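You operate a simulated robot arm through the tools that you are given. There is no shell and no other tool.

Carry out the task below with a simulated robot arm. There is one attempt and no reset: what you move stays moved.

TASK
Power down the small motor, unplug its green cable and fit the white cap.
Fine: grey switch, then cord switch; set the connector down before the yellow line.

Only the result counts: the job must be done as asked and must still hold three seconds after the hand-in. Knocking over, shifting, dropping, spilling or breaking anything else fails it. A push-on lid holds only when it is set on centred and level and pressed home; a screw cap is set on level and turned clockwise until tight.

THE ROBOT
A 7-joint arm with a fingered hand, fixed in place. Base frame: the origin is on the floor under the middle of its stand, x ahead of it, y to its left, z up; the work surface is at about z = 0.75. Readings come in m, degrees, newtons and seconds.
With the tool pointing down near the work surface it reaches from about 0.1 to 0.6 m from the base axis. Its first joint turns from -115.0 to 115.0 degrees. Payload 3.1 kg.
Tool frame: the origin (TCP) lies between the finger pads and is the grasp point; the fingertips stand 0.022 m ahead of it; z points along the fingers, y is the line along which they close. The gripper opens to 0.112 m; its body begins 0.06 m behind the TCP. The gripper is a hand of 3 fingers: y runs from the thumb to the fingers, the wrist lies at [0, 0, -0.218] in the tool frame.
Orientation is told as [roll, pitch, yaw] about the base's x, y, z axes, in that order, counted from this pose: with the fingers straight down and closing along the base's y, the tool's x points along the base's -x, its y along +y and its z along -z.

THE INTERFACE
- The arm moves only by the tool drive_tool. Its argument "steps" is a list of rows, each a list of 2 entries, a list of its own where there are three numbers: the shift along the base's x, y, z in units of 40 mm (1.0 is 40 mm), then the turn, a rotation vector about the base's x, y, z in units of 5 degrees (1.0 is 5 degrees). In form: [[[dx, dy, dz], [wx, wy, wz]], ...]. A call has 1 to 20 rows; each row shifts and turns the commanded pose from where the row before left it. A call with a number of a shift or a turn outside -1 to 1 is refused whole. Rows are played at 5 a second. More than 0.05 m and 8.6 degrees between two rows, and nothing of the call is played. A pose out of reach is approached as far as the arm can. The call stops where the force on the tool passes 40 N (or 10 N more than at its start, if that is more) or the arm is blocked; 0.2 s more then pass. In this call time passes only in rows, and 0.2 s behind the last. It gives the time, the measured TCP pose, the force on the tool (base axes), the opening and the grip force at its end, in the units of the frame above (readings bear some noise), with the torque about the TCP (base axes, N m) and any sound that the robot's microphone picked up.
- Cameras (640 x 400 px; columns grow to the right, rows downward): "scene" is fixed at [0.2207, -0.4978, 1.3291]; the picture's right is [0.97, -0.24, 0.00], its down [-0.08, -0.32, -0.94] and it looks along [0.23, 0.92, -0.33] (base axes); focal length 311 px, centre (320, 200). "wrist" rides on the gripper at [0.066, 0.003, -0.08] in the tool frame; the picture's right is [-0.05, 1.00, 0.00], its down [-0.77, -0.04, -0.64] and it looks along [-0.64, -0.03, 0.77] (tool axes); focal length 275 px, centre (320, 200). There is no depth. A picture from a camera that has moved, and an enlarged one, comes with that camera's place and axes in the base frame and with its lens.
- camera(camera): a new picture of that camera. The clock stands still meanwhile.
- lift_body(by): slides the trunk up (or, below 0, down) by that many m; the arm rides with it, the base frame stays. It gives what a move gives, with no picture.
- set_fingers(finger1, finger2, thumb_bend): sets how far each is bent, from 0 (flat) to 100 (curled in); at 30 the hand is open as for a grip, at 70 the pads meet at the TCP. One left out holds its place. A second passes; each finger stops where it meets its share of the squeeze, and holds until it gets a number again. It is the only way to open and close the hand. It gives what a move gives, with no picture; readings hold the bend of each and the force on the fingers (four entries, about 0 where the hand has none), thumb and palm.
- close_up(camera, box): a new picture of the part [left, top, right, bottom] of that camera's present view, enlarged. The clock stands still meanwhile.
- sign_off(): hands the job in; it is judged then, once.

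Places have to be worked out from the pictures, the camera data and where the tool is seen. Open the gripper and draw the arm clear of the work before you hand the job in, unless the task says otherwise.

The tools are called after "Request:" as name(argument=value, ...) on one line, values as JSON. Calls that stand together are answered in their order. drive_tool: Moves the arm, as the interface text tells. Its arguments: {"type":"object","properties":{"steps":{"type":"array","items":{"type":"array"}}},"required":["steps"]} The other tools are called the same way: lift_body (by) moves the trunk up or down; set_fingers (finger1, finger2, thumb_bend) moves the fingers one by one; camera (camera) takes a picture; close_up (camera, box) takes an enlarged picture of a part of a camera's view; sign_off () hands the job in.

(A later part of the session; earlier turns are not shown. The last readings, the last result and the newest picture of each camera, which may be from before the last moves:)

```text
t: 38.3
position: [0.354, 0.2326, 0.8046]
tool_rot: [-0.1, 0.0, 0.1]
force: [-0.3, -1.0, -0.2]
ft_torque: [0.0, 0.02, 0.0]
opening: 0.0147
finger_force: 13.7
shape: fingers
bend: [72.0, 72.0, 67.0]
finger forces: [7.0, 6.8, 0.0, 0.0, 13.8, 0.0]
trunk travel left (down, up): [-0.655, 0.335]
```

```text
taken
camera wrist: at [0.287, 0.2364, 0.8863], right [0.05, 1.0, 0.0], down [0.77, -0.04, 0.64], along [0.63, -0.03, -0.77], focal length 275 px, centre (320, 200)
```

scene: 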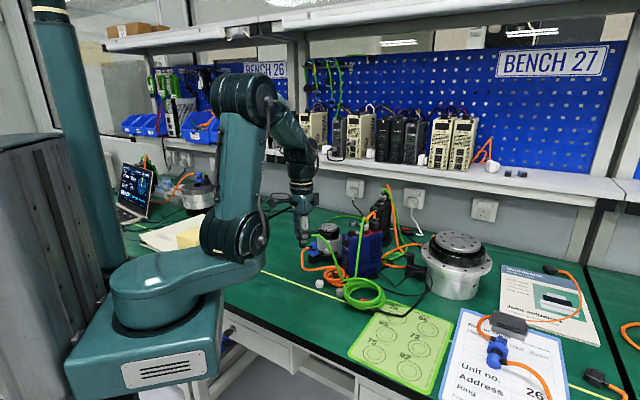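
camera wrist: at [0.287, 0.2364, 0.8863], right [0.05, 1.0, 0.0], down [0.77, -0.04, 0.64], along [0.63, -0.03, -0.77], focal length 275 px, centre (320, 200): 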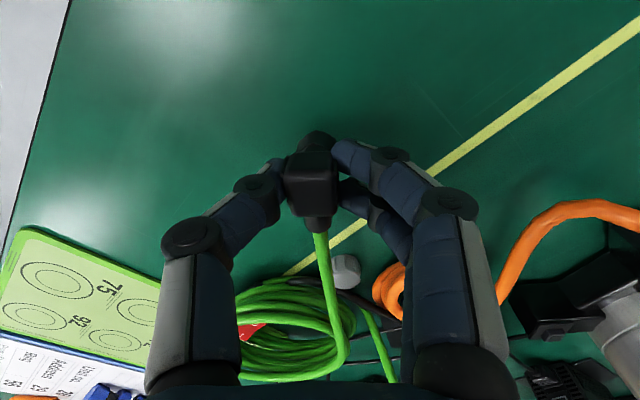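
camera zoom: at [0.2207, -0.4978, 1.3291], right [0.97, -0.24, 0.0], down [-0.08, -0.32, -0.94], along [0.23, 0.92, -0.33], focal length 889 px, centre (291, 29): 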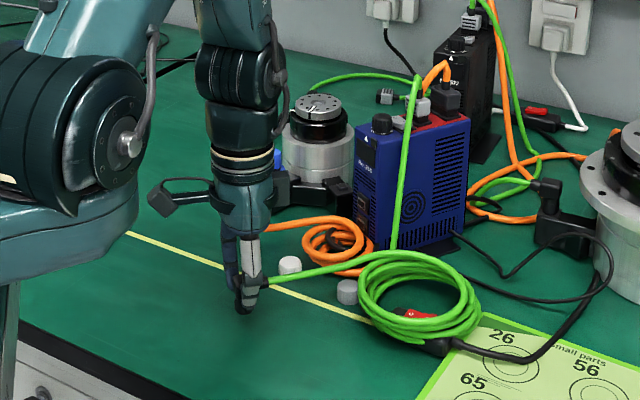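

I lower the last 2 cm in small steps, watching for contact.

Request:
drive_tool(steps=[[[0, 0, -0.1], [0, 0, 0]], [[0, 0, -0.1], [0, 0, 0]], [[0, 0, -0.1], [0, 0, 0]]])

Request:
close_up(camera="scene", box=[290, 260, 340, 310])

```text
t: 39.1
position: [0.3543, 0.2348, 0.7943]
tool_rot: [0.0, 0.0, 0.2]
force: [0.1, -0.4, 0.1]
ft_torque: [0.0, 0.02, -0.04]
opening: 0.0149
finger_force: 13.6
shape: fingers
bend: [72.0, 72.0, 67.0]
finger forces: [6.9, 6.9, 0.0, 0.1, 13.7, 0.0]
trunk travel left (down, up): [-0.655, 0.335]
```

```text
8.00 times, centred on (315, 285) of scene
camera zoom: at [0.2207, -0.4978, 1.3291], right [0.97, -0.24, 0.0], down [-0.08, -0.32, -0.94], along [0.23, 0.92, -0.33], focal length 2489 px, centre (360, -480)
```

zoom: 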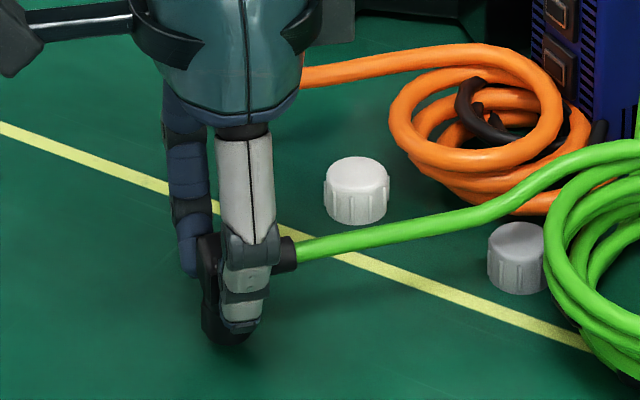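

The plug's bottom is about 5 to 7 mm above the bench. I continue in 2 mm steps.

Request:
drive_tool(steps=[[[0, 0, -0.05], [0, 0, 0]], [[0, 0, -0.05], [0, 0, 0]], [[0, 0, -0.05], [0, 0, 0]]])

```text
t: 39.9
position: [0.3536, 0.2342, 0.7883]
tool_rot: [0.1, -0.1, 0.1]
force: [0.9, 0.2, 4.0]
ft_torque: [-0.05, -0.01, -0.04]
opening: 0.0147
finger_force: 14.4
shape: fingers
bend: [72.0, 72.0, 67.0]
finger forces: [7.4, 7.5, 0.1, 0.0, 14.0, 0.0]
trunk travel left (down, up): [-0.655, 0.335]
```

Contact shows with 4 N. I open the hand gently, in two stages.

Request:
set_fingers(finger1=62, finger2=62, thumb_bend=59)

Request:
close_up(camera="wrist", box=[220, 100, 420, 260])

Request:
close_up(camera="scene", box=[290, 260, 340, 310])

```text
t: 40.9
position: [0.3525, 0.2337, 0.7878]
tool_rot: [0.0, 0.0, 0.1]
force: [-0.2, 0.3, -0.2]
ft_torque: [-0.02, -0.02, 0.02]
opening: 0.0252
finger_force: 0.1
shape: fingers
bend: [62.0, 62.0, 59.0]
finger forces: [0.0, 0.0, 0.1, 0.0, 0.0, 0.0]
trunk travel left (down, up): [-0.655, 0.335]
```

```text
2.50 times, centred on (320, 180) of wrist
camera zoom: at [0.2871, 0.2381, 0.8686], right [0.05, 1.0, 0.0], down [0.77, -0.04, 0.64], along [0.64, -0.03, -0.77], focal length 688 px, centre (320, 250)
```

zoom: 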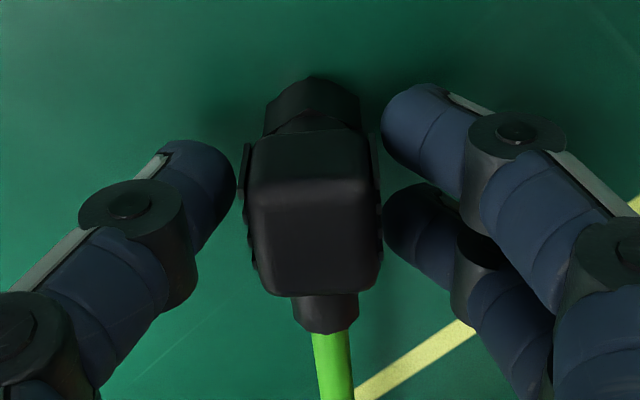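

```text
8.00 times, centred on (315, 285) of scene
camera zoom: at [0.2207, -0.4978, 1.3291], right [0.97, -0.24, 0.0], down [-0.08, -0.32, -0.94], along [0.23, 0.92, -0.33], focal length 2489 px, centre (360, -480)
```

zoom: 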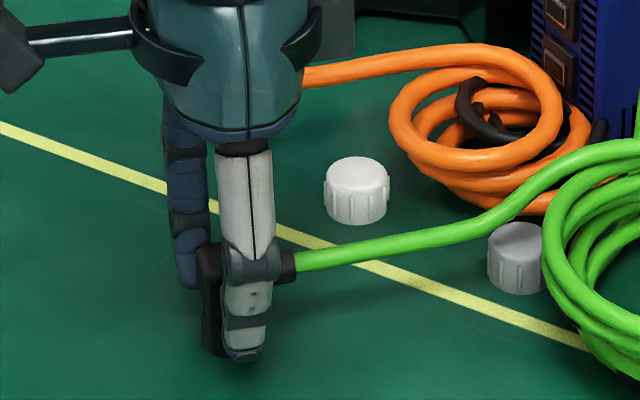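

The plug stands upright on its own. I open wider and rise straight up.

Request:
set_fingers(finger1=48, finger2=48, thumb_bend=46)

Request:
drive_tool(steps=[[[0, 0, 0.3], [0, 0, 0]], [[0, 0, 0.5], [0, 0, 0]], [[0, 0, 0.8], [0, 0, 0]], [[0, 0, 0.8], [0, 0, 0]], [[0, 0, 0.8], [0, 0, 0]]])

Request:
camera(camera="wrist")

Request:
close_up(camera="scene", box=[250, 190, 410, 330])

```text
t: 41.9
position: [0.3534, 0.2349, 0.7891]
tool_rot: [0.0, 0.0, 0.0]
force: [0.5, 0.2, 0.6]
ft_torque: [-0.02, -0.04, 0.01]
opening: 0.0631
finger_force: 0.0
shape: fingers
bend: [48.0, 48.0, 46.0]
finger forces: [0.0, 0.0, 0.0, 0.1, 0.1, 0.0]
trunk travel left (down, up): [-0.655, 0.335]
```

```text
t: 43.1
position: [0.3544, 0.2338, 0.9162]
tool_rot: [0.1, 0.0, 0.0]
force: [-0.7, 0.2, 0.6]
ft_torque: [0.02, 0.01, 0.02]
opening: 0.0632
finger_force: 0.0
shape: fingers
bend: [48.0, 48.0, 46.0]
finger forces: [0.1, 0.0, 0.0, 0.0, 0.0, 0.0]
trunk travel left (down, up): [-0.655, 0.335]
```

```text
taken
camera wrist: at [0.2877, 0.2381, 0.9971], right [0.05, 1.0, 0.0], down [0.77, -0.04, 0.64], along [0.64, -0.03, -0.77], focal length 275 px, centre (320, 200)
```

wrist: 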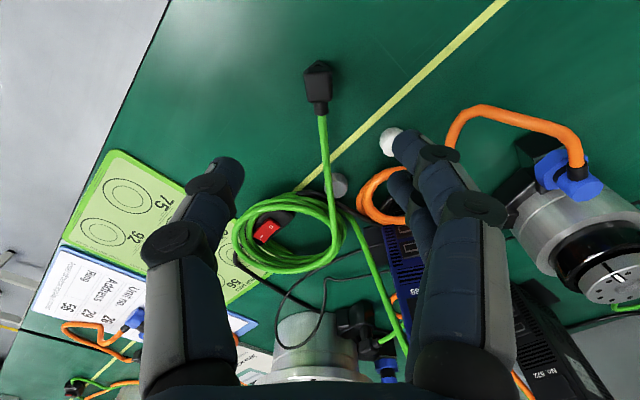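

```text
2.86 times, centred on (330, 260) of scene
camera zoom: at [0.2207, -0.4978, 1.3291], right [0.97, -0.24, 0.0], down [-0.08, -0.32, -0.94], along [0.23, 0.92, -0.33], focal length 889 px, centre (291, 29)
```

zoom: 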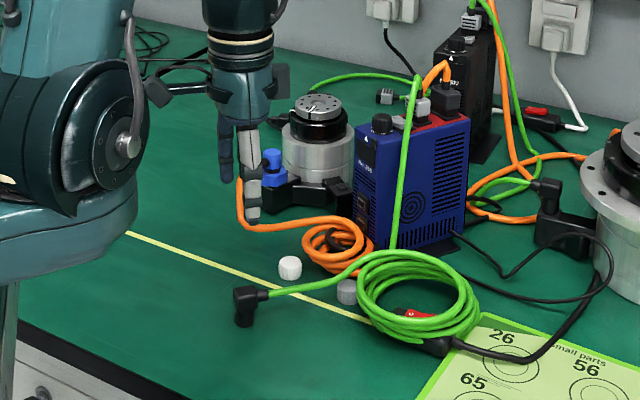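

The plug stands before the line. Next is the white cap, near (0.419, 0.307), with the orange loop close on its +x side, so I move to see the gaps around it exactly.

Request:
drive_tool(steps=[[[0, 0.7, 0.2], [0, 0, 0]], [[0, 0.8, 0.2], [0, 0, 0]]])

Request:
camera(camera="wrist")

Request:
close_up(camera="wrist", box=[260, 60, 420, 180])

Request:
close_up(camera="scene", box=[295, 260, 365, 305])

```text
t: 43.7
position: [0.355, 0.2966, 0.9308]
tool_rot: [-0.1, 0.0, 0.0]
force: [-0.3, -0.2, 0.8]
ft_torque: [-0.04, -0.02, 0.0]
opening: 0.0632
finger_force: 0.2
shape: fingers
bend: [48.0, 48.0, 46.0]
finger forces: [0.0, 0.0, 0.1, 0.0, 0.1, 0.1]
trunk travel left (down, up): [-0.655, 0.335]
```

```text
taken
camera wrist: at [0.287, 0.299, 1.011], right [0.05, 1.0, 0.0], down [0.77, -0.04, 0.64], along [0.64, -0.03, -0.77], focal length 275 px, centre (320, 200)
```

wrist: 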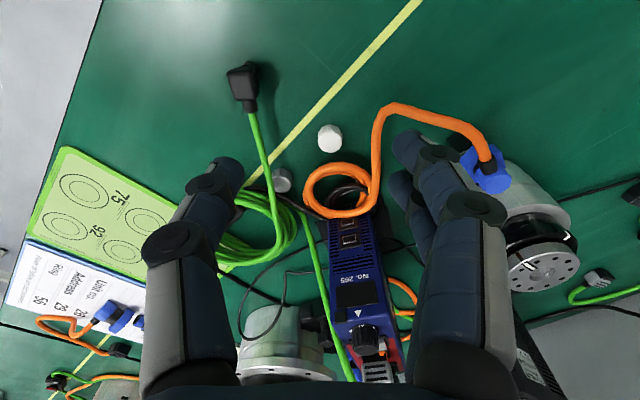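

```text
3.33 times, centred on (340, 120) of wrist
camera zoom: at [0.287, 0.299, 1.011], right [0.05, 1.0, 0.0], down [0.77, -0.04, 0.64], along [0.64, -0.03, -0.77], focal length 918 px, centre (253, 467)
```

zoom: 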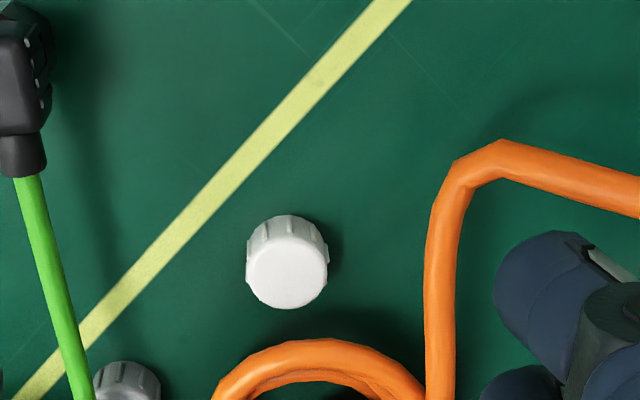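

```text
8.89 times, centred on (330, 282) of scene
camera zoom: at [0.2207, -0.4978, 1.3291], right [0.97, -0.24, 0.0], down [-0.08, -0.32, -0.94], along [0.23, 0.92, -0.33], focal length 2765 px, centre (231, -533)
```

zoom: 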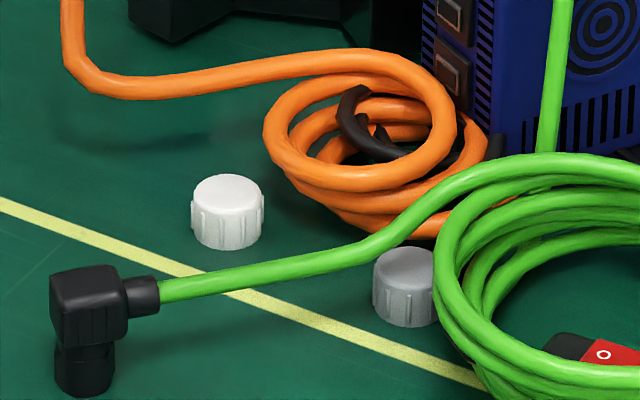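

The +x side of the cap is blocked by the orange loop and the +y side has a raised orange cable about 20 mm away. So I plan to grip along y with the thumb on the +y side, at a yaw of about -190°. I turn the hand at a safe height in place.

Request:
drive_tool(steps=[[[0.02, -0.03, 0.04], [0, 0, -1]], [[0.02, -0.03, 0.04], [0, 0, -1]], [[0.02, -0.03, 0.04], [0, 0, -1]], [[0.02, -0.03, 0.04], [0, 0, -1]], [[0.02, -0.03, 0.04], [0, 0, -1]], [[0.02, -0.03, 0.04], [0, 0, -1]], [[0.02, -0.03, 0.04], [0, 0, -1]], [[0.02, -0.03, 0.04], [0, 0, -1]], [[0.02, -0.03, 0.04], [0, 0, -1]], [[0.02, -0.03, 0.04], [0, 0, -1]], [[0.02, -0.03, 0.04], [0, 0, -1]], [[0.02, -0.03, 0.04], [0, 0, -1]], [[0.02, -0.03, 0.04], [0, 0, -1]], [[0.02, -0.03, 0.04], [0, 0, -1]], [[0.02, -0.03, 0.04], [0, 0, -1]], [[0.02, -0.03, 0.04], [0, 0, -1]], [[0.02, -0.03, 0.04], [0, 0, -1]], [[0.02, -0.03, 0.04], [0, 0, -1]], [[0.02, -0.03, 0.04], [0, 0, -1]]])

Request:
drive_tool(steps=[[[0, 0, 0], [0, 0, -1]], [[0, 0, 0], [0, 0, -1]], [[0, 0, 0], [0, 0, -1]], [[0, 0, 0], [0, 0, -1]], [[0, 0, 0], [0, 0, -1]], [[0, 0, 0], [0, 0, -1]], [[0, 0, 0], [0, 0, -1]], [[0, 0, 0], [0, 0, -1]], [[0, 0, 0], [0, 0, -1]], [[0, 0, 0], [0, 0, -1]], [[0, 0, 0], [0, 0, -1]], [[0, 0, 0], [0, 0, -1]], [[0, 0, 0], [0, 0, -1]], [[0, 0, 0], [0, 0, -1]], [[0, 0, 0], [0, 0, -1]], [[0, 0, 0], [0, 0, -1]], [[0, 0, 0], [0, 0, -1]], [[0, 0, 0], [0, 0, -1]], [[0, 0, 0], [0, 0, -1]]])

Request:
camera(camera="wrist")

Request:
camera(camera="scene")

```text
t: 47.7
position: [0.3687, 0.2708, 0.962]
tool_rot: [0.0, 0.0, -95.1]
force: [0.1, 0.0, -0.8]
ft_torque: [0.02, -0.01, 0.0]
opening: 0.0632
finger_force: 0.0
shape: fingers
bend: [48.0, 48.0, 46.0]
finger forces: [0.0, 0.0, 0.0, 0.1, 0.1, 0.0]
trunk travel left (down, up): [-0.655, 0.335]
```

```text
t: 51.7
position: [0.3691, 0.2712, 0.9626]
tool_rot: [0.0, 0.0, 170.0]
force: [-0.1, -0.4, 0.4]
ft_torque: [-0.01, -0.03, 0.0]
opening: 0.0634
finger_force: 0.0
shape: fingers
bend: [48.0, 48.0, 46.0]
finger forces: [0.0, 0.0, 0.1, 0.0, 0.0, 0.0]
trunk travel left (down, up): [-0.655, 0.335]
```

```text
taken
camera wrist: at [0.433, 0.2574, 1.0432], right [-0.22, -0.98, 0.0], down [-0.75, 0.17, 0.64], along [-0.62, 0.14, -0.77], focal length 275 px, centre (320, 200)
```

wrist: 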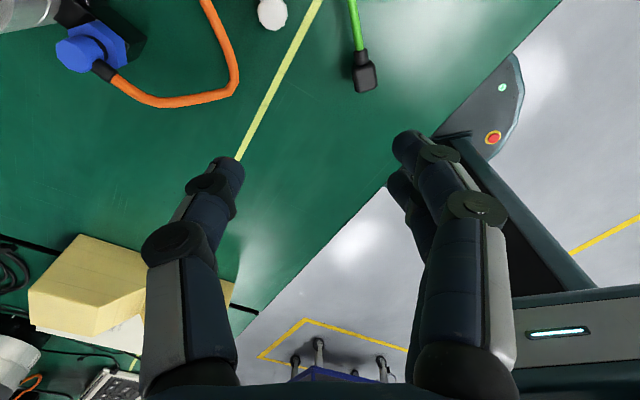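

```text
taken
```

scene: 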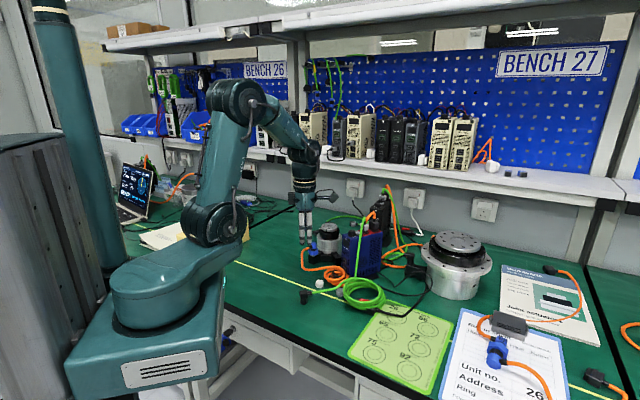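

Yaw 170° (= -190°) was reached. I move above the cap, offset so that the thumb side clears by only a few millimetres, and look.

Request:
drive_tool(steps=[[[0.383, 0.158, -0.8], [0, 0, 0]], [[0.383, 0.158, -0.8], [0, 0, 0]], [[0.383, 0.158, -0.8], [0, 0, 0]]])

Request:
camera(camera="wrist")

Request:
close_up(camera="wrist", box=[180, 60, 400, 200])

Request:
close_up(camera="scene", box=[290, 220, 380, 305])

```text
t: 52.5
position: [0.4145, 0.2907, 0.864]
tool_rot: [0.0, 0.0, 169.9]
force: [0.3, 0.9, 0.5]
ft_torque: [-0.02, 0.02, 0.0]
opening: 0.063
finger_force: 0.0
shape: fingers
bend: [48.0, 48.0, 46.0]
finger forces: [0.1, 0.0, 0.0, 0.1, 0.1, 0.0]
trunk travel left (down, up): [-0.655, 0.335]
```

```text
taken
camera wrist: at [0.4796, 0.2764, 0.9448], right [-0.22, -0.98, 0.0], down [-0.75, 0.17, 0.64], along [-0.62, 0.14, -0.77], focal length 275 px, centre (320, 200)
```

wrist: 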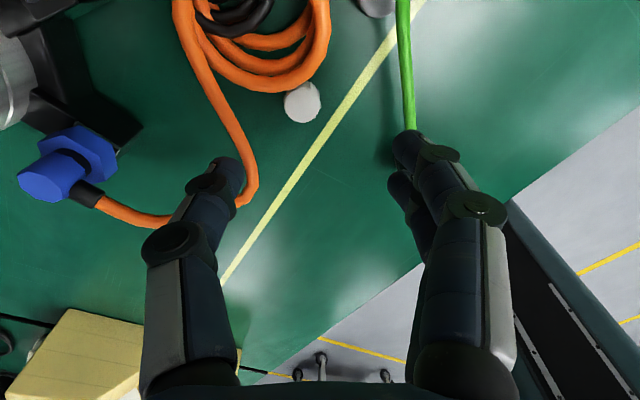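

```text
2.86 times, centred on (290, 130) of wrist
camera zoom: at [0.4796, 0.2764, 0.9448], right [-0.22, -0.98, 0.0], down [-0.75, 0.17, 0.64], along [-0.62, 0.14, -0.77], focal length 786 px, centre (406, 400)
```

zoom: 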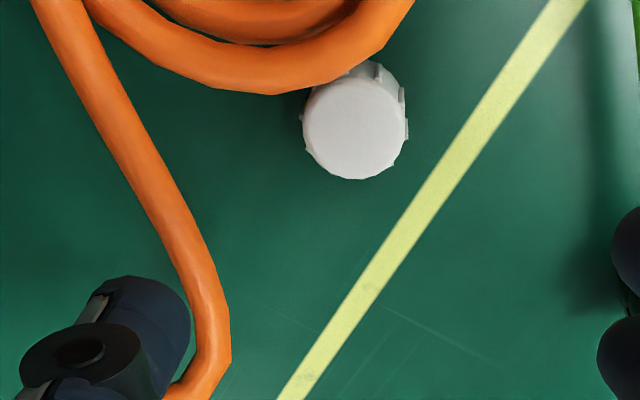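

```text
4.71 times, centred on (335, 262) of scene
camera zoom: at [0.2207, -0.4978, 1.3291], right [0.97, -0.24, 0.0], down [-0.08, -0.32, -0.94], along [0.23, 0.92, -0.33], focal length 1464 px, centre (249, -94)
```

zoom: 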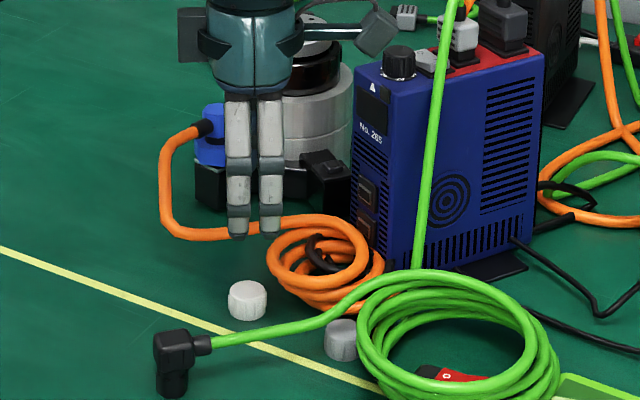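

The thumb will pass between the cap and the raised orange cable with a few millimetres each side. I narrow the fingers, nudge 2 mm toward -y and come down to just above the cap.

Request:
set_fingers(finger1=56, finger2=56, thumb_bend=47)

Request:
drive_tool(steps=[[[0, -0.05, -0.5], [0, 0, 0]], [[0, 0, -0.6], [0, 0, 0]], [[0, 0, -0.5], [0, 0, 0]]])

Request:
camera(camera="wrist")

Request:
close_up(camera="wrist", box=[180, 80, 420, 240])

Request:
close_up(camera="scene", box=[290, 220, 380, 305])

```text
t: 53.5
position: [0.415, 0.2901, 0.8648]
tool_rot: [0.1, 0.0, 170.1]
force: [0.4, -0.6, -0.3]
ft_torque: [-0.03, 0.04, 0.0]
opening: 0.0514
finger_force: 0.2
shape: fingers
bend: [56.0, 56.0, 47.0]
finger forces: [0.1, 0.1, 0.0, 0.0, 0.0, 0.1]
trunk travel left (down, up): [-0.655, 0.335]
```

```text
t: 54.3
position: [0.4161, 0.287, 0.8021]
tool_rot: [0.0, -0.1, 170.0]
force: [0.0, -0.5, -0.4]
ft_torque: [0.0, 0.01, 0.02]
opening: 0.0514
finger_force: 0.1
shape: fingers
bend: [56.0, 56.0, 47.0]
finger forces: [0.0, 0.0, 0.0, 0.1, 0.0, 0.0]
trunk travel left (down, up): [-0.655, 0.335]
```

```text
taken
camera wrist: at [0.4806, 0.2739, 0.8827], right [-0.22, -0.98, 0.0], down [-0.75, 0.17, 0.64], along [-0.62, 0.14, -0.77], focal length 275 px, centre (320, 200)
```

wrist: 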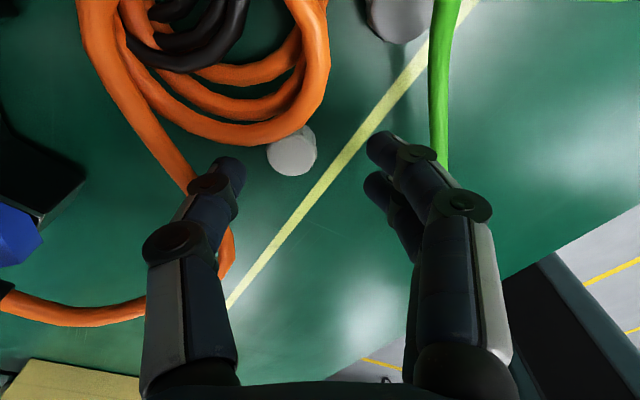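

```text
2.50 times, centred on (300, 160) of wrist
camera zoom: at [0.4806, 0.2739, 0.8827], right [-0.22, -0.98, 0.0], down [-0.75, 0.17, 0.64], along [-0.62, 0.14, -0.77], focal length 688 px, centre (370, 300)
```

zoom: 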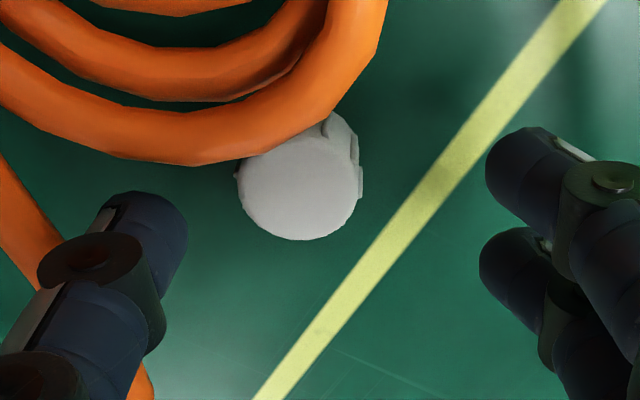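

```text
4.71 times, centred on (335, 262) of scene
camera zoom: at [0.2207, -0.4978, 1.3291], right [0.97, -0.24, 0.0], down [-0.08, -0.32, -0.94], along [0.23, 0.92, -0.33], focal length 1464 px, centre (249, -94)
```

zoom: 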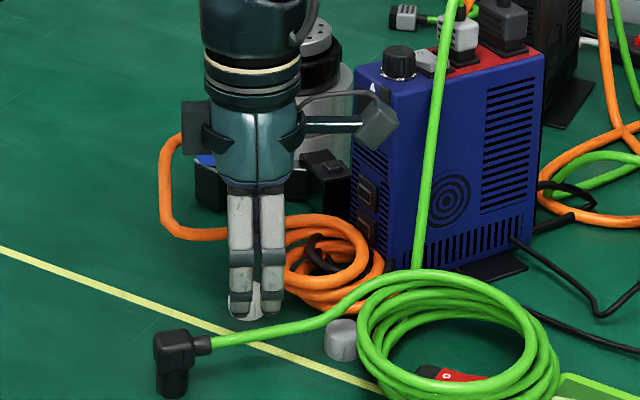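

The cap is offset 15 mm toward the thumb as planned. I shift 2 mm in -x and descend to grip height.

Request:
drive_tool(steps=[[[-0.05, 0, -0.3], [0, 0, 0]], [[0, 0, -0.28], [0, 0, 0]]])

Request:
close_up(camera="wrist", box=[180, 80, 420, 240])

Request:
close_up(camera="scene", box=[290, 235, 370, 305])

```text
t: 54.9
position: [0.4145, 0.2883, 0.7796]
tool_rot: [-0.1, 0.0, 170.2]
force: [-0.7, 0.2, 0.1]
ft_torque: [0.0, -0.01, -0.03]
opening: 0.0515
finger_force: 0.0
shape: fingers
bend: [56.0, 56.0, 47.0]
finger forces: [0.0, 0.1, 0.0, 0.0, 0.0, 0.0]
trunk travel left (down, up): [-0.655, 0.335]
```

```text
2.50 times, centred on (300, 160) of wrist
camera zoom: at [0.4779, 0.2741, 0.8596], right [-0.22, -0.98, 0.0], down [-0.75, 0.17, 0.64], along [-0.62, 0.14, -0.77], focal length 688 px, centre (370, 300)
```

zoom: 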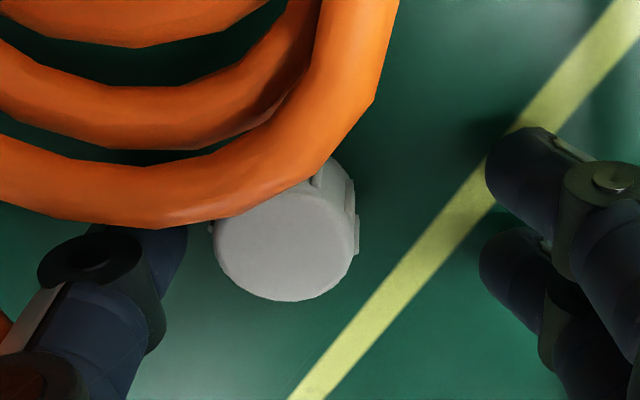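

```text
5.71 times, centred on (330, 270) of scene
camera zoom: at [0.2207, -0.4978, 1.3291], right [0.97, -0.24, 0.0], down [-0.08, -0.32, -0.94], along [0.23, 0.92, -0.33], focal length 1778 px, centre (263, -200)
```

zoom: 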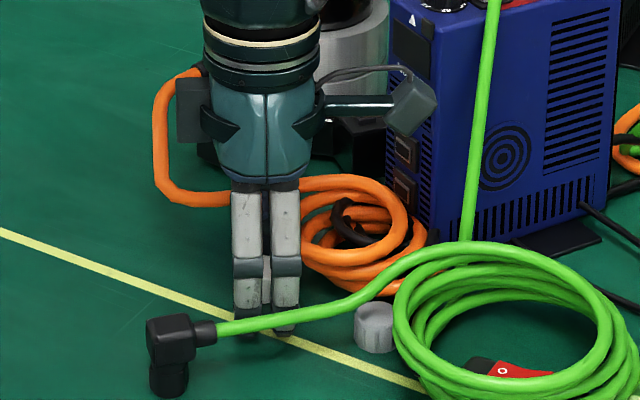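

Thumb and fingers straddle the cap with no contact force. I close on it.

Request:
set_fingers(finger1=75, finger2=75, thumb_bend=75)

Request:
close_up(camera="wrist", box=[200, 100, 440, 260])

Request:
close_up(camera="scene", box=[290, 235, 370, 305])

```text
t: 55.9
position: [0.4141, 0.2888, 0.7786]
tool_rot: [0.1, 0.0, 170.0]
force: [-0.2, -0.4, 0.6]
ft_torque: [0.02, 0.0, 0.01]
opening: 0.0155
finger_force: 13.2
shape: fingers
bend: [73.0, 73.0, 66.0]
finger forces: [6.7, 7.2, 0.0, 0.0, 13.3, 0.1]
trunk travel left (down, up): [-0.655, 0.335]
```

```text
2.50 times, centred on (320, 180) of wrist
camera zoom: at [0.478, 0.2741, 0.8599], right [-0.22, -0.98, 0.0], down [-0.75, 0.17, 0.64], along [-0.62, 0.14, -0.77], focal length 688 px, centre (320, 250)
```

zoom: 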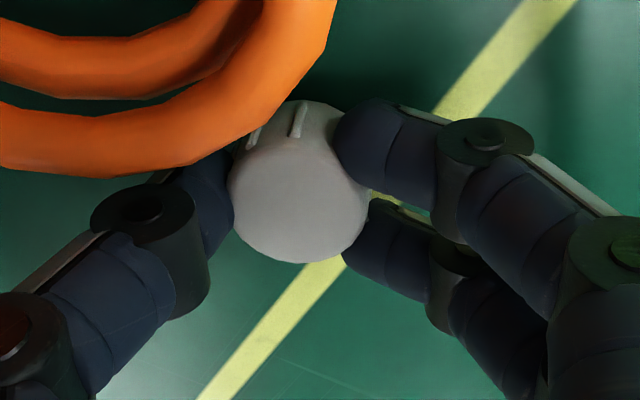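

```text
5.71 times, centred on (330, 270) of scene
camera zoom: at [0.2207, -0.4978, 1.3291], right [0.97, -0.24, 0.0], down [-0.08, -0.32, -0.94], along [0.23, 0.92, -0.33], focal length 1778 px, centre (263, -200)
```

zoom: 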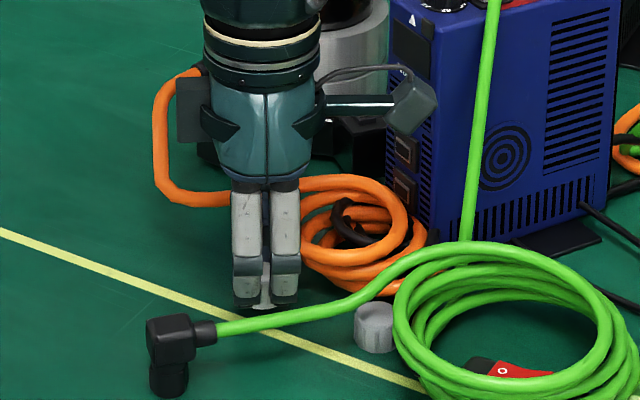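

The cap is held by three contacts at about 13 N. I lift it straight up and check its level.

Request:
drive_tool(steps=[[[0, 0, 0.15], [0, 0, 0]], [[0, 0, 0.3], [0, 0, 0]], [[0, 0, 0.6], [0, 0, 0]], [[0, 0, 0.8], [0, 0, 0]], [[0, 0, 0.8], [0, 0, 0]], [[0, 0, 0.8], [0, 0, 0]], [[0, 0, 0.8], [0, 0, 0]], [[0, 0, 0.6], [0, 0, 0]]])

Request:
camera(camera="scene")

Request:
close_up(camera="wrist", box=[200, 100, 440, 260])

Request:
close_up(camera="scene", box=[270, 180, 350, 250])

```text
t: 57.7
position: [0.4112, 0.2885, 0.9739]
tool_rot: [0.0, 0.0, 170.1]
force: [-0.1, 0.3, 0.7]
ft_torque: [0.0, -0.02, -0.01]
opening: 0.0157
finger_force: 14.2
shape: fingers
bend: [73.0, 73.0, 66.0]
finger forces: [7.5, 7.3, 0.1, 0.0, 13.0, 0.0]
trunk travel left (down, up): [-0.655, 0.335]
```

```text
taken
```

scene: 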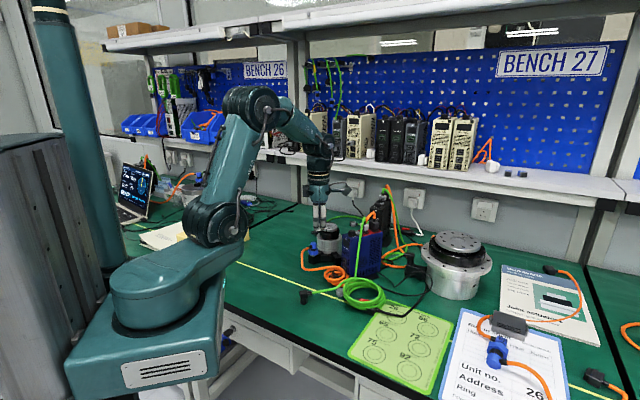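

```text
2.50 times, centred on (320, 180) of wrist
camera zoom: at [0.4751, 0.2743, 1.055], right [-0.22, -0.98, 0.0], down [-0.75, 0.17, 0.64], along [-0.62, 0.14, -0.77], focal length 688 px, centre (320, 250)
```

zoom: 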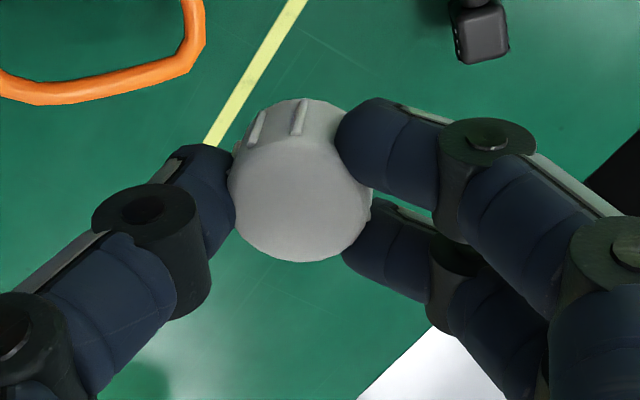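

```text
5.71 times, centred on (310, 215) of scene
camera zoom: at [0.2207, -0.4978, 1.3291], right [0.97, -0.24, 0.0], down [-0.08, -0.32, -0.94], along [0.23, 0.92, -0.33], focal length 1778 px, centre (377, 114)
```

zoom: 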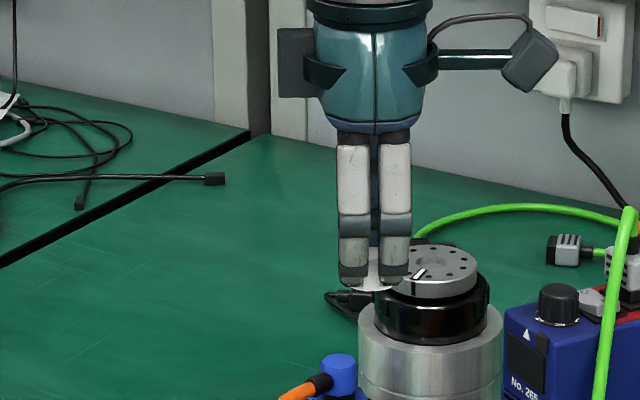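

The cap is held level. I turn to yaw -90° while carrying it toward the socket, keeping it above everything on the way.

Request:
drive_tool(steps=[[[0.1125, 0.134, 0], [0, 0, 1]], [[0.1125, 0.134, 0], [0, 0, 1]], [[0.1125, 0.134, 0], [0, 0, 1]], [[0.1125, 0.134, 0], [0, 0, 1]], [[0.1125, 0.134, 0], [0, 0, 1]], [[0.1125, 0.134, 0], [0, 0, 1]], [[0.1125, 0.134, 0], [0, 0, 1]], [[0.1125, 0.134, 0], [0, 0, 1]], [[0.1125, 0.134, 0], [0, 0, 1]], [[0.1125, 0.134, 0], [0, 0, 1]], [[0.1125, 0.134, -0.06], [0, 0, 1]], [[0.1125, 0.134, -0.06], [0, 0, 1]], [[0.1125, 0.134, -0.06], [0, 0, 1]], [[0.1125, 0.134, -0.06], [0, 0, 1]], [[0.1125, 0.134, -0.06], [0, 0, 1]], [[0.1125, 0.134, -0.06], [0, 0, 1]], [[0.1125, 0.134, -0.06], [0, 0, 1]], [[0.1125, 0.134, -0.06], [0, 0, 1]], [[0.1125, 0.134, -0.06], [0, 0, 1]], [[0.1125, 0.134, -0.06], [0, 0, 1]]])

Request:
camera(camera="wrist")

Request:
close_up(camera="wrist", box=[240, 60, 400, 160])

Request:
close_up(camera="wrist", box=[220, 120, 420, 260])

Request:
close_up(camera="scene", box=[285, 170, 385, 265])

```text
t: 61.9
position: [0.5023, 0.3975, 0.9492]
tool_rot: [0.0, -0.1, -89.8]
force: [-0.2, -0.1, 0.3]
ft_torque: [-0.01, 0.0, -0.01]
opening: 0.0154
finger_force: 14.2
shape: fingers
bend: [73.0, 73.0, 66.0]
finger forces: [7.8, 7.4, 0.0, 0.0, 13.0, 0.0]
trunk travel left (down, up): [-0.655, 0.335]
```

```text
taken
camera wrist: at [0.505, 0.4642, 1.0299], right [1.0, -0.04, 0.0], down [-0.03, -0.77, 0.64], along [-0.03, -0.64, -0.77], focal length 275 px, centre (320, 200)
```

wrist: 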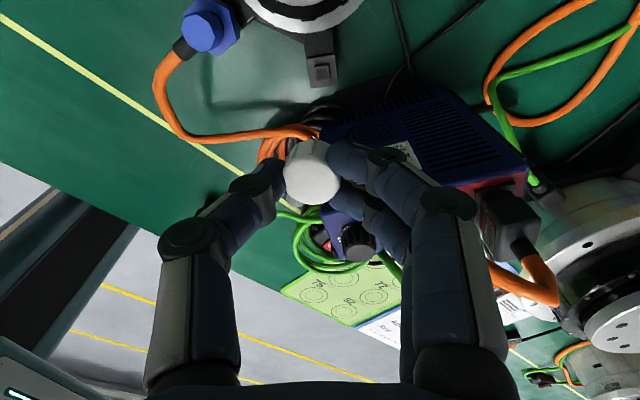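

```text
4.00 times, centred on (320, 110) of wrist
camera zoom: at [0.505, 0.4642, 1.0299], right [1.0, -0.04, 0.0], down [-0.03, -0.77, 0.64], along [-0.03, -0.64, -0.77], focal length 1101 px, centre (320, 560)
```

zoom: 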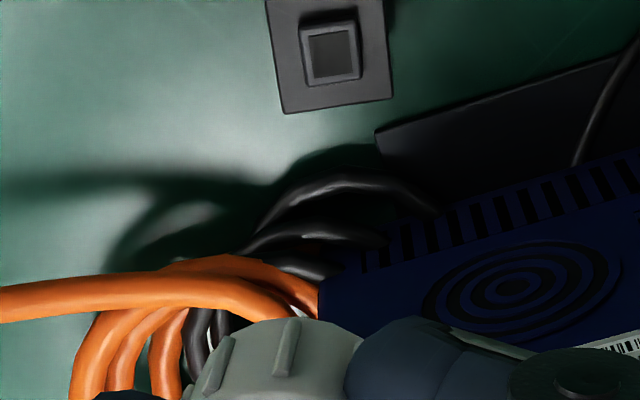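

```text
2.86 times, centred on (320, 190) of wrist
camera zoom: at [0.505, 0.4642, 1.0299], right [1.0, -0.04, 0.0], down [-0.03, -0.77, 0.64], along [-0.03, -0.64, -0.77], focal length 786 px, centre (320, 229)
```

zoom: 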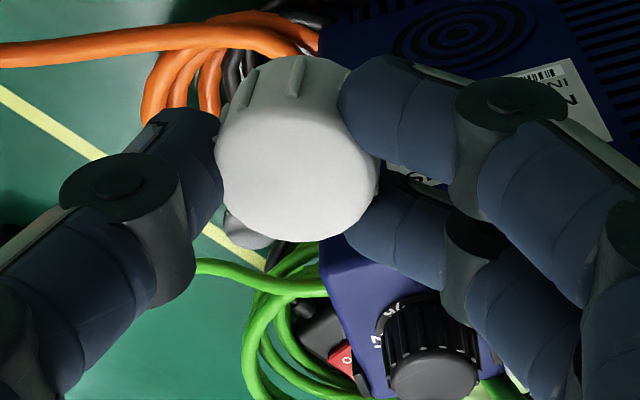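

```text
4.21 times, centred on (335, 218) of scene
camera zoom: at [0.2207, -0.4978, 1.3291], right [0.97, -0.24, 0.0], down [-0.08, -0.32, -0.94], along [0.23, 0.92, -0.33], focal length 1310 px, centre (257, 126)
```

zoom: 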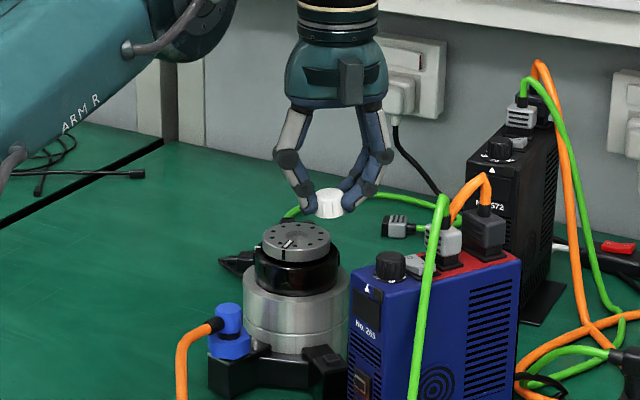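

The socket boss is about 12 mm square at about (0.505, 0.401, 0.797). I zoom tighter on boss and cap to get their relative offset in the tool frame precisely.

Request:
close_up(camera="wrist", box=[290, 50, 354, 90])

Request:
close_up(camera="wrist", box=[272, 130, 352, 210])

Request:
close_up(camera="scene", box=[325, 205, 360, 270])

Request:
close_up(camera="scene", box=[340, 245, 364, 263])

```text
10.00 times, centred on (322, 70) of wrist
camera zoom: at [0.505, 0.4642, 1.0299], right [1.0, -0.04, 0.0], down [-0.03, -0.77, 0.64], along [-0.03, -0.64, -0.77], focal length 2753 px, centre (300, 1500)
```

zoom: 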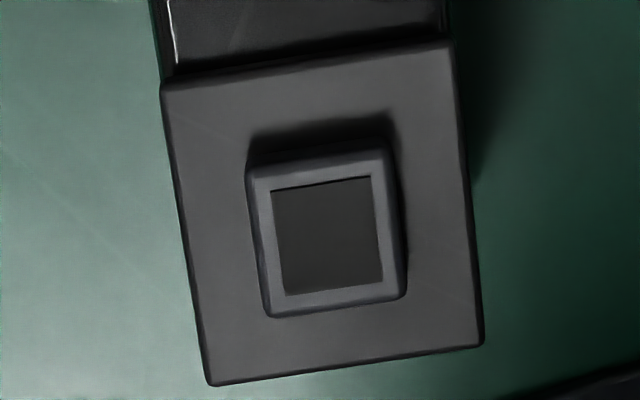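

```text
5.00 times, centred on (312, 170) of wrist
camera zoom: at [0.505, 0.4642, 1.0299], right [1.0, -0.04, 0.0], down [-0.03, -0.77, 0.64], along [-0.03, -0.64, -0.77], focal length 1376 px, centre (360, 350)
```

zoom: 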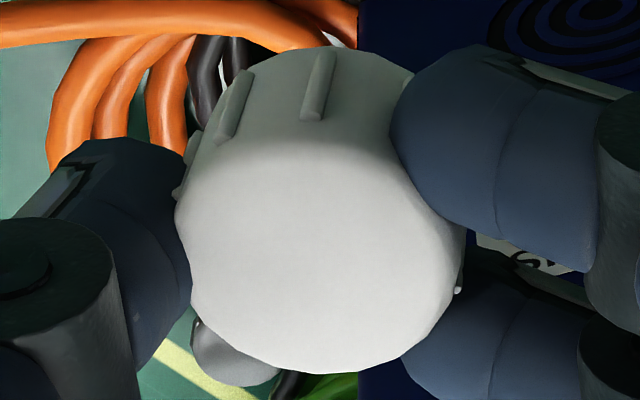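

```text
6.15 times, centred on (342, 238) of scene
camera zoom: at [0.2207, -0.4978, 1.3291], right [0.97, -0.24, 0.0], down [-0.08, -0.32, -0.94], along [0.23, 0.92, -0.33], focal length 1914 px, centre (182, -31)
```

zoom: 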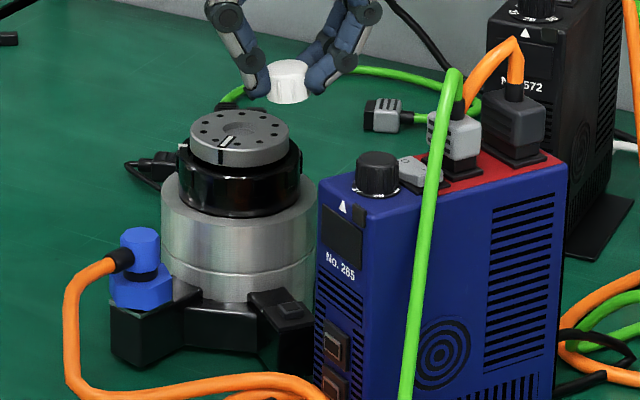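

```text
16.00 times, centred on (352, 254) of scene
camera zoom: at [0.2207, -0.4978, 1.3291], right [0.97, -0.24, 0.0], down [-0.08, -0.32, -0.94], along [0.23, 0.92, -0.33], focal length 4977 px, centre (-192, -664)
```

zoom: 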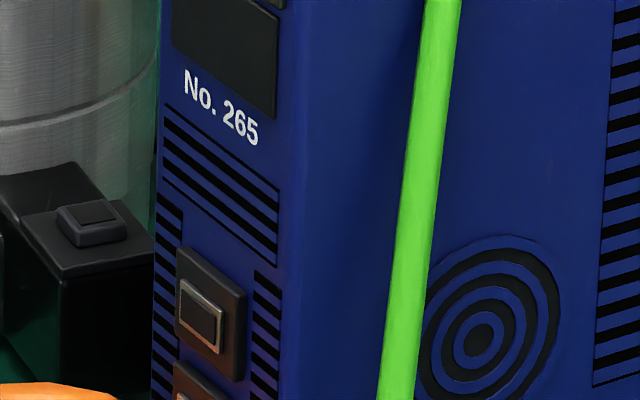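

I zoom the scene view on the held cap to cross-check its height and tilt.

Request:
close_up(camera="scene", box=[326, 205, 350, 223])

```text
16.00 times, centred on (338, 214) of scene
camera zoom: at [0.2207, -0.4978, 1.3291], right [0.97, -0.24, 0.0], down [-0.08, -0.32, -0.94], along [0.23, 0.92, -0.33], focal length 4977 px, centre (32, -24)
```

zoom: 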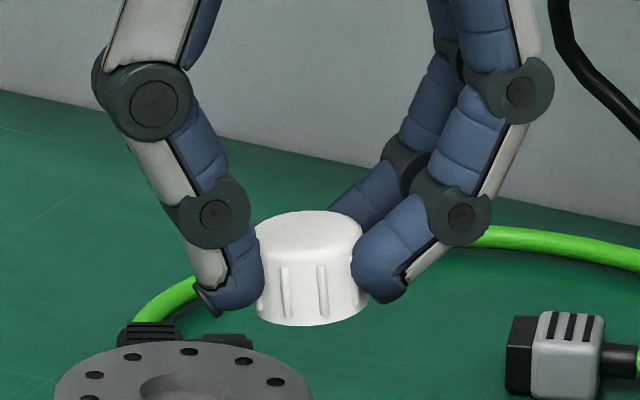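

The cap sits tilted about 6° in the grip (bottom toward +x). I level it by turning the hand +6° about the base y axis, shift it over the socket, lower partway and re-measure.

Request:
drive_tool(steps=[[[0.0575, 0.01, 0], [0, 0.4, 0]], [[0.0575, 0.01, -0.3], [0, 0.4, 0]], [[0.0575, 0.008, -0.5], [0, 0.4, 0]], [[0, 0, -0.5], [0, 0, 0]]])

Request:
close_up(camera="scene", box=[325, 220, 357, 244])

Request:
close_up(camera="wrist", box=[260, 60, 380, 220])

Request:
camera(camera="wrist")

```text
t: 62.9
position: [0.4989, 0.3886, 0.8955]
tool_rot: [-5.9, 0.0, -89.9]
force: [0.6, -0.4, 0.1]
ft_torque: [0.0, -0.03, 0.02]
opening: 0.0157
finger_force: 14.2
shape: fingers
bend: [73.0, 73.0, 66.0]
finger forces: [7.9, 7.6, 0.0, 0.0, 13.0, 0.0]
out of reach, approached as far as the arm can: row 1, 2, 3
trunk travel left (down, up): [-0.655, 0.335]
```

```text
16.00 times, centred on (341, 232) of scene
camera zoom: at [0.2207, -0.4978, 1.3291], right [0.97, -0.24, 0.0], down [-0.08, -0.32, -0.94], along [0.23, 0.92, -0.33], focal length 4977 px, centre (-16, -312)
```

zoom: 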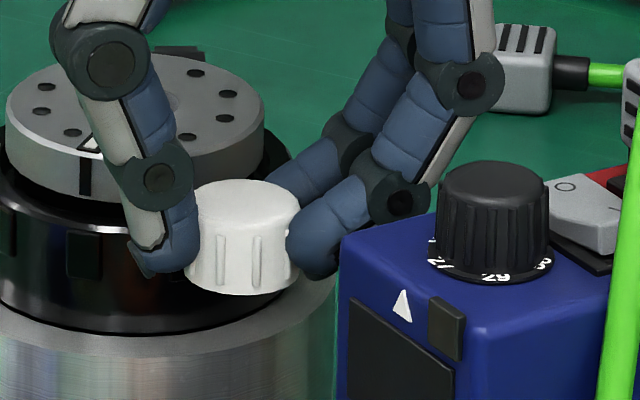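

```text
2.50 times, centred on (320, 140) of wrist
camera zoom: at [0.5099, 0.4555, 0.9755], right [0.99, -0.05, -0.1], down [0.03, -0.77, 0.64], along [-0.11, -0.64, -0.76], focal length 688 px, centre (320, 350)
```

zoom: 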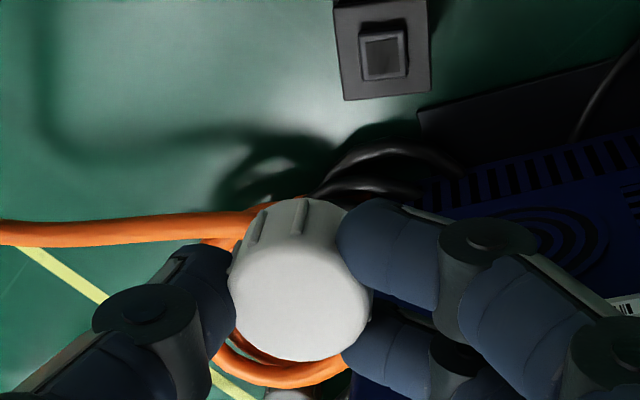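

```text
taken
camera wrist: at [0.5099, 0.4555, 0.9755], right [0.99, -0.05, -0.1], down [0.03, -0.77, 0.64], along [-0.11, -0.64, -0.76], focal length 275 px, centre (320, 200)
```

wrist: 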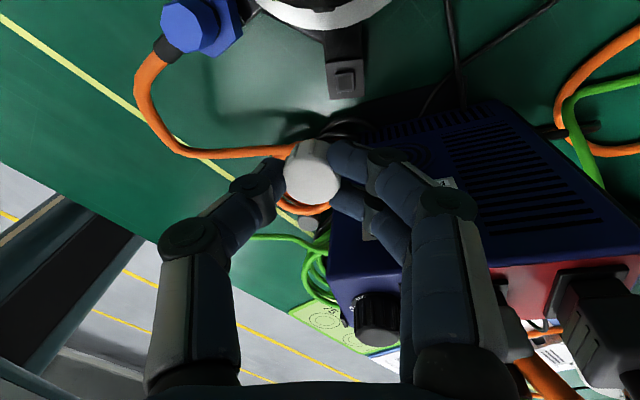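

The cap is level now. It is at (0.495, 0.391) and the socket at (0.505, 0.401), so 10 mm remains in x and y. I descend first, where the reach is better, and then shift over.

Request:
drive_tool(steps=[[[0, 0, -0.5], [0, 0, 0]], [[0, 0, -0.5], [0, 0, 0]], [[0.125, 0.129, -0.1], [0, 0, 0]], [[0.125, 0.129, -0.1], [0, 0, 0]]])

Request:
close_up(camera="scene", box=[328, 230, 364, 257])

Request:
close_up(camera="wrist", box=[260, 60, 380, 220])

```text
t: 63.9
position: [0.4991, 0.3886, 0.8517]
tool_rot: [-6.1, 0.0, -89.9]
force: [-0.4, -0.4, -0.2]
ft_torque: [0.0, -0.02, -0.02]
opening: 0.0156
finger_force: 14.7
shape: fingers
bend: [73.0, 73.0, 66.0]
finger forces: [8.1, 7.6, 0.1, 0.0, 13.0, 0.0]
out of reach, approached as far as the arm can: row 3, 4
trunk travel left (down, up): [-0.655, 0.335]
```

```text
14.81 times, centred on (346, 244) of scene
camera zoom: at [0.2207, -0.4978, 1.3291], right [0.97, -0.24, 0.0], down [-0.08, -0.32, -0.94], along [0.23, 0.92, -0.33], focal length 4609 px, centre (-65, -444)
```

zoom: 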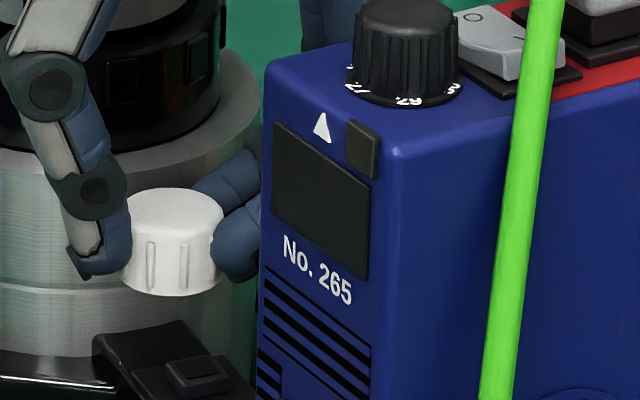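

```text
2.50 times, centred on (320, 140) of wrist
camera zoom: at [0.5101, 0.456, 0.9309], right [0.99, -0.05, -0.1], down [0.03, -0.77, 0.64], along [-0.11, -0.64, -0.76], focal length 688 px, centre (320, 350)
```

zoom: 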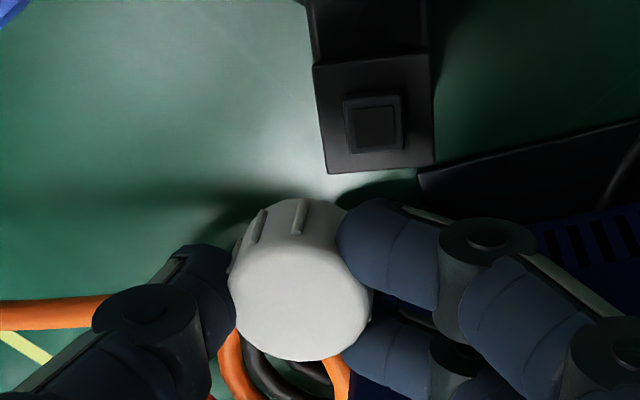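

With the 6° tilt the arm falls about 14 mm short of the socket. The tilt came from closing unevenly. I will set the cap flat on a free spot at about (0.30, 0.34) and re-grip it evenly with a vertical hand.

Request:
drive_tool(steps=[[[0, 0, 0.8], [0, 0, 0]], [[-0.2, 0, 0.8], [0, 0, 0]], [[-0.8, -0.2, 0.2], [0, 0, 0]], [[-0.8, -0.2, 0], [0, 0, 0]], [[-0.8, -0.2, 0], [0, 0, 0]], [[-0.8, -0.2, 0], [0, 0, 0]], [[-0.8, -0.2, -0.2], [0, 0, 0]], [[-0.77, -0.2, -0.8], [0, 0, 0]], [[0, 0, -0.9], [0, 0, 0]], [[0, 0, -0.9], [0, 0, 0]]])

Request:
camera(camera="wrist")

Request:
camera(camera="scene")

```text
t: 66.1
position: [0.2985, 0.3418, 0.8121]
tool_rot: [-6.0, -0.1, -89.9]
force: [0.0, 0.0, -0.2]
ft_torque: [0.0, 0.02, -0.03]
opening: 0.0155
finger_force: 14.7
shape: fingers
bend: [73.0, 73.0, 66.0]
finger forces: [8.7, 7.6, 0.1, 0.0, 12.8, 0.0]
trunk travel left (down, up): [-0.655, 0.335]
```

```text
taken
camera wrist: at [0.3104, 0.4081, 0.8914], right [0.99, -0.05, -0.1], down [0.03, -0.77, 0.64], along [-0.11, -0.64, -0.76], focal length 275 px, centre (320, 200)
```

wrist: 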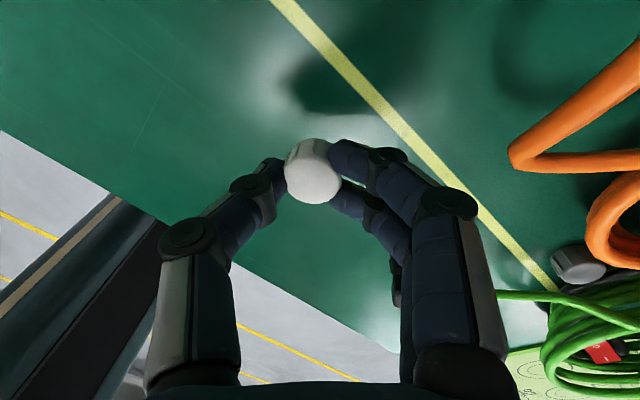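

```text
taken
```

scene: 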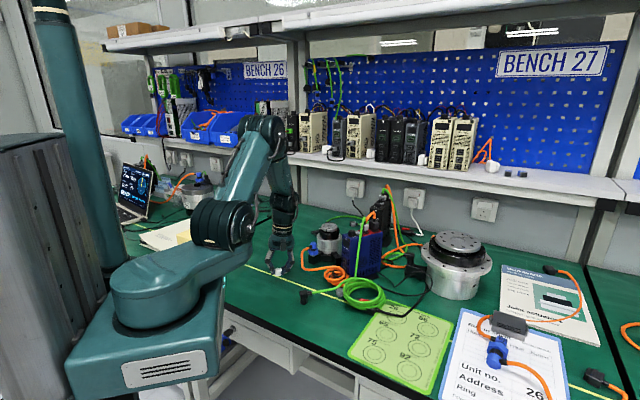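

The area below is free. I lower the cap toward the bench.

Request:
drive_tool(steps=[[[0, 0, -0.4], [0, 0, 0]], [[0, 0, -0.4], [0, 0, 0]], [[0, 0, -0.05], [0, 0, 0]], [[0, 0, -0.05], [0, 0, 0]]])

Request:
close_up(camera="scene", box=[260, 250, 300, 285])

```text
t: 67.1
position: [0.3003, 0.3397, 0.7759]
tool_rot: [-6.0, 0.0, -90.1]
force: [0.7, 0.5, -0.1]
ft_torque: [0.0, 0.0, 0.0]
opening: 0.0156
finger_force: 15.1
shape: fingers
bend: [72.0, 73.0, 66.0]
finger forces: [8.9, 7.7, 0.0, 0.0, 12.8, 0.0]
trunk travel left (down, up): [-0.655, 0.335]
```

```text
11.43 times, centred on (280, 268) of scene
camera zoom: at [0.2207, -0.4978, 1.3291], right [0.97, -0.24, 0.0], down [-0.08, -0.32, -0.94], along [0.23, 0.92, -0.33], focal length 3555 px, centre (777, -571)
```

zoom: 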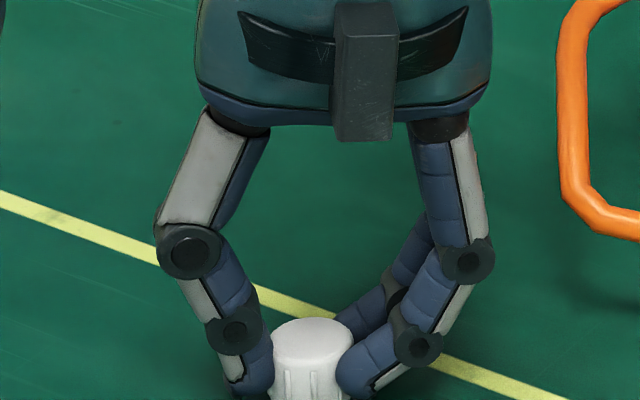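

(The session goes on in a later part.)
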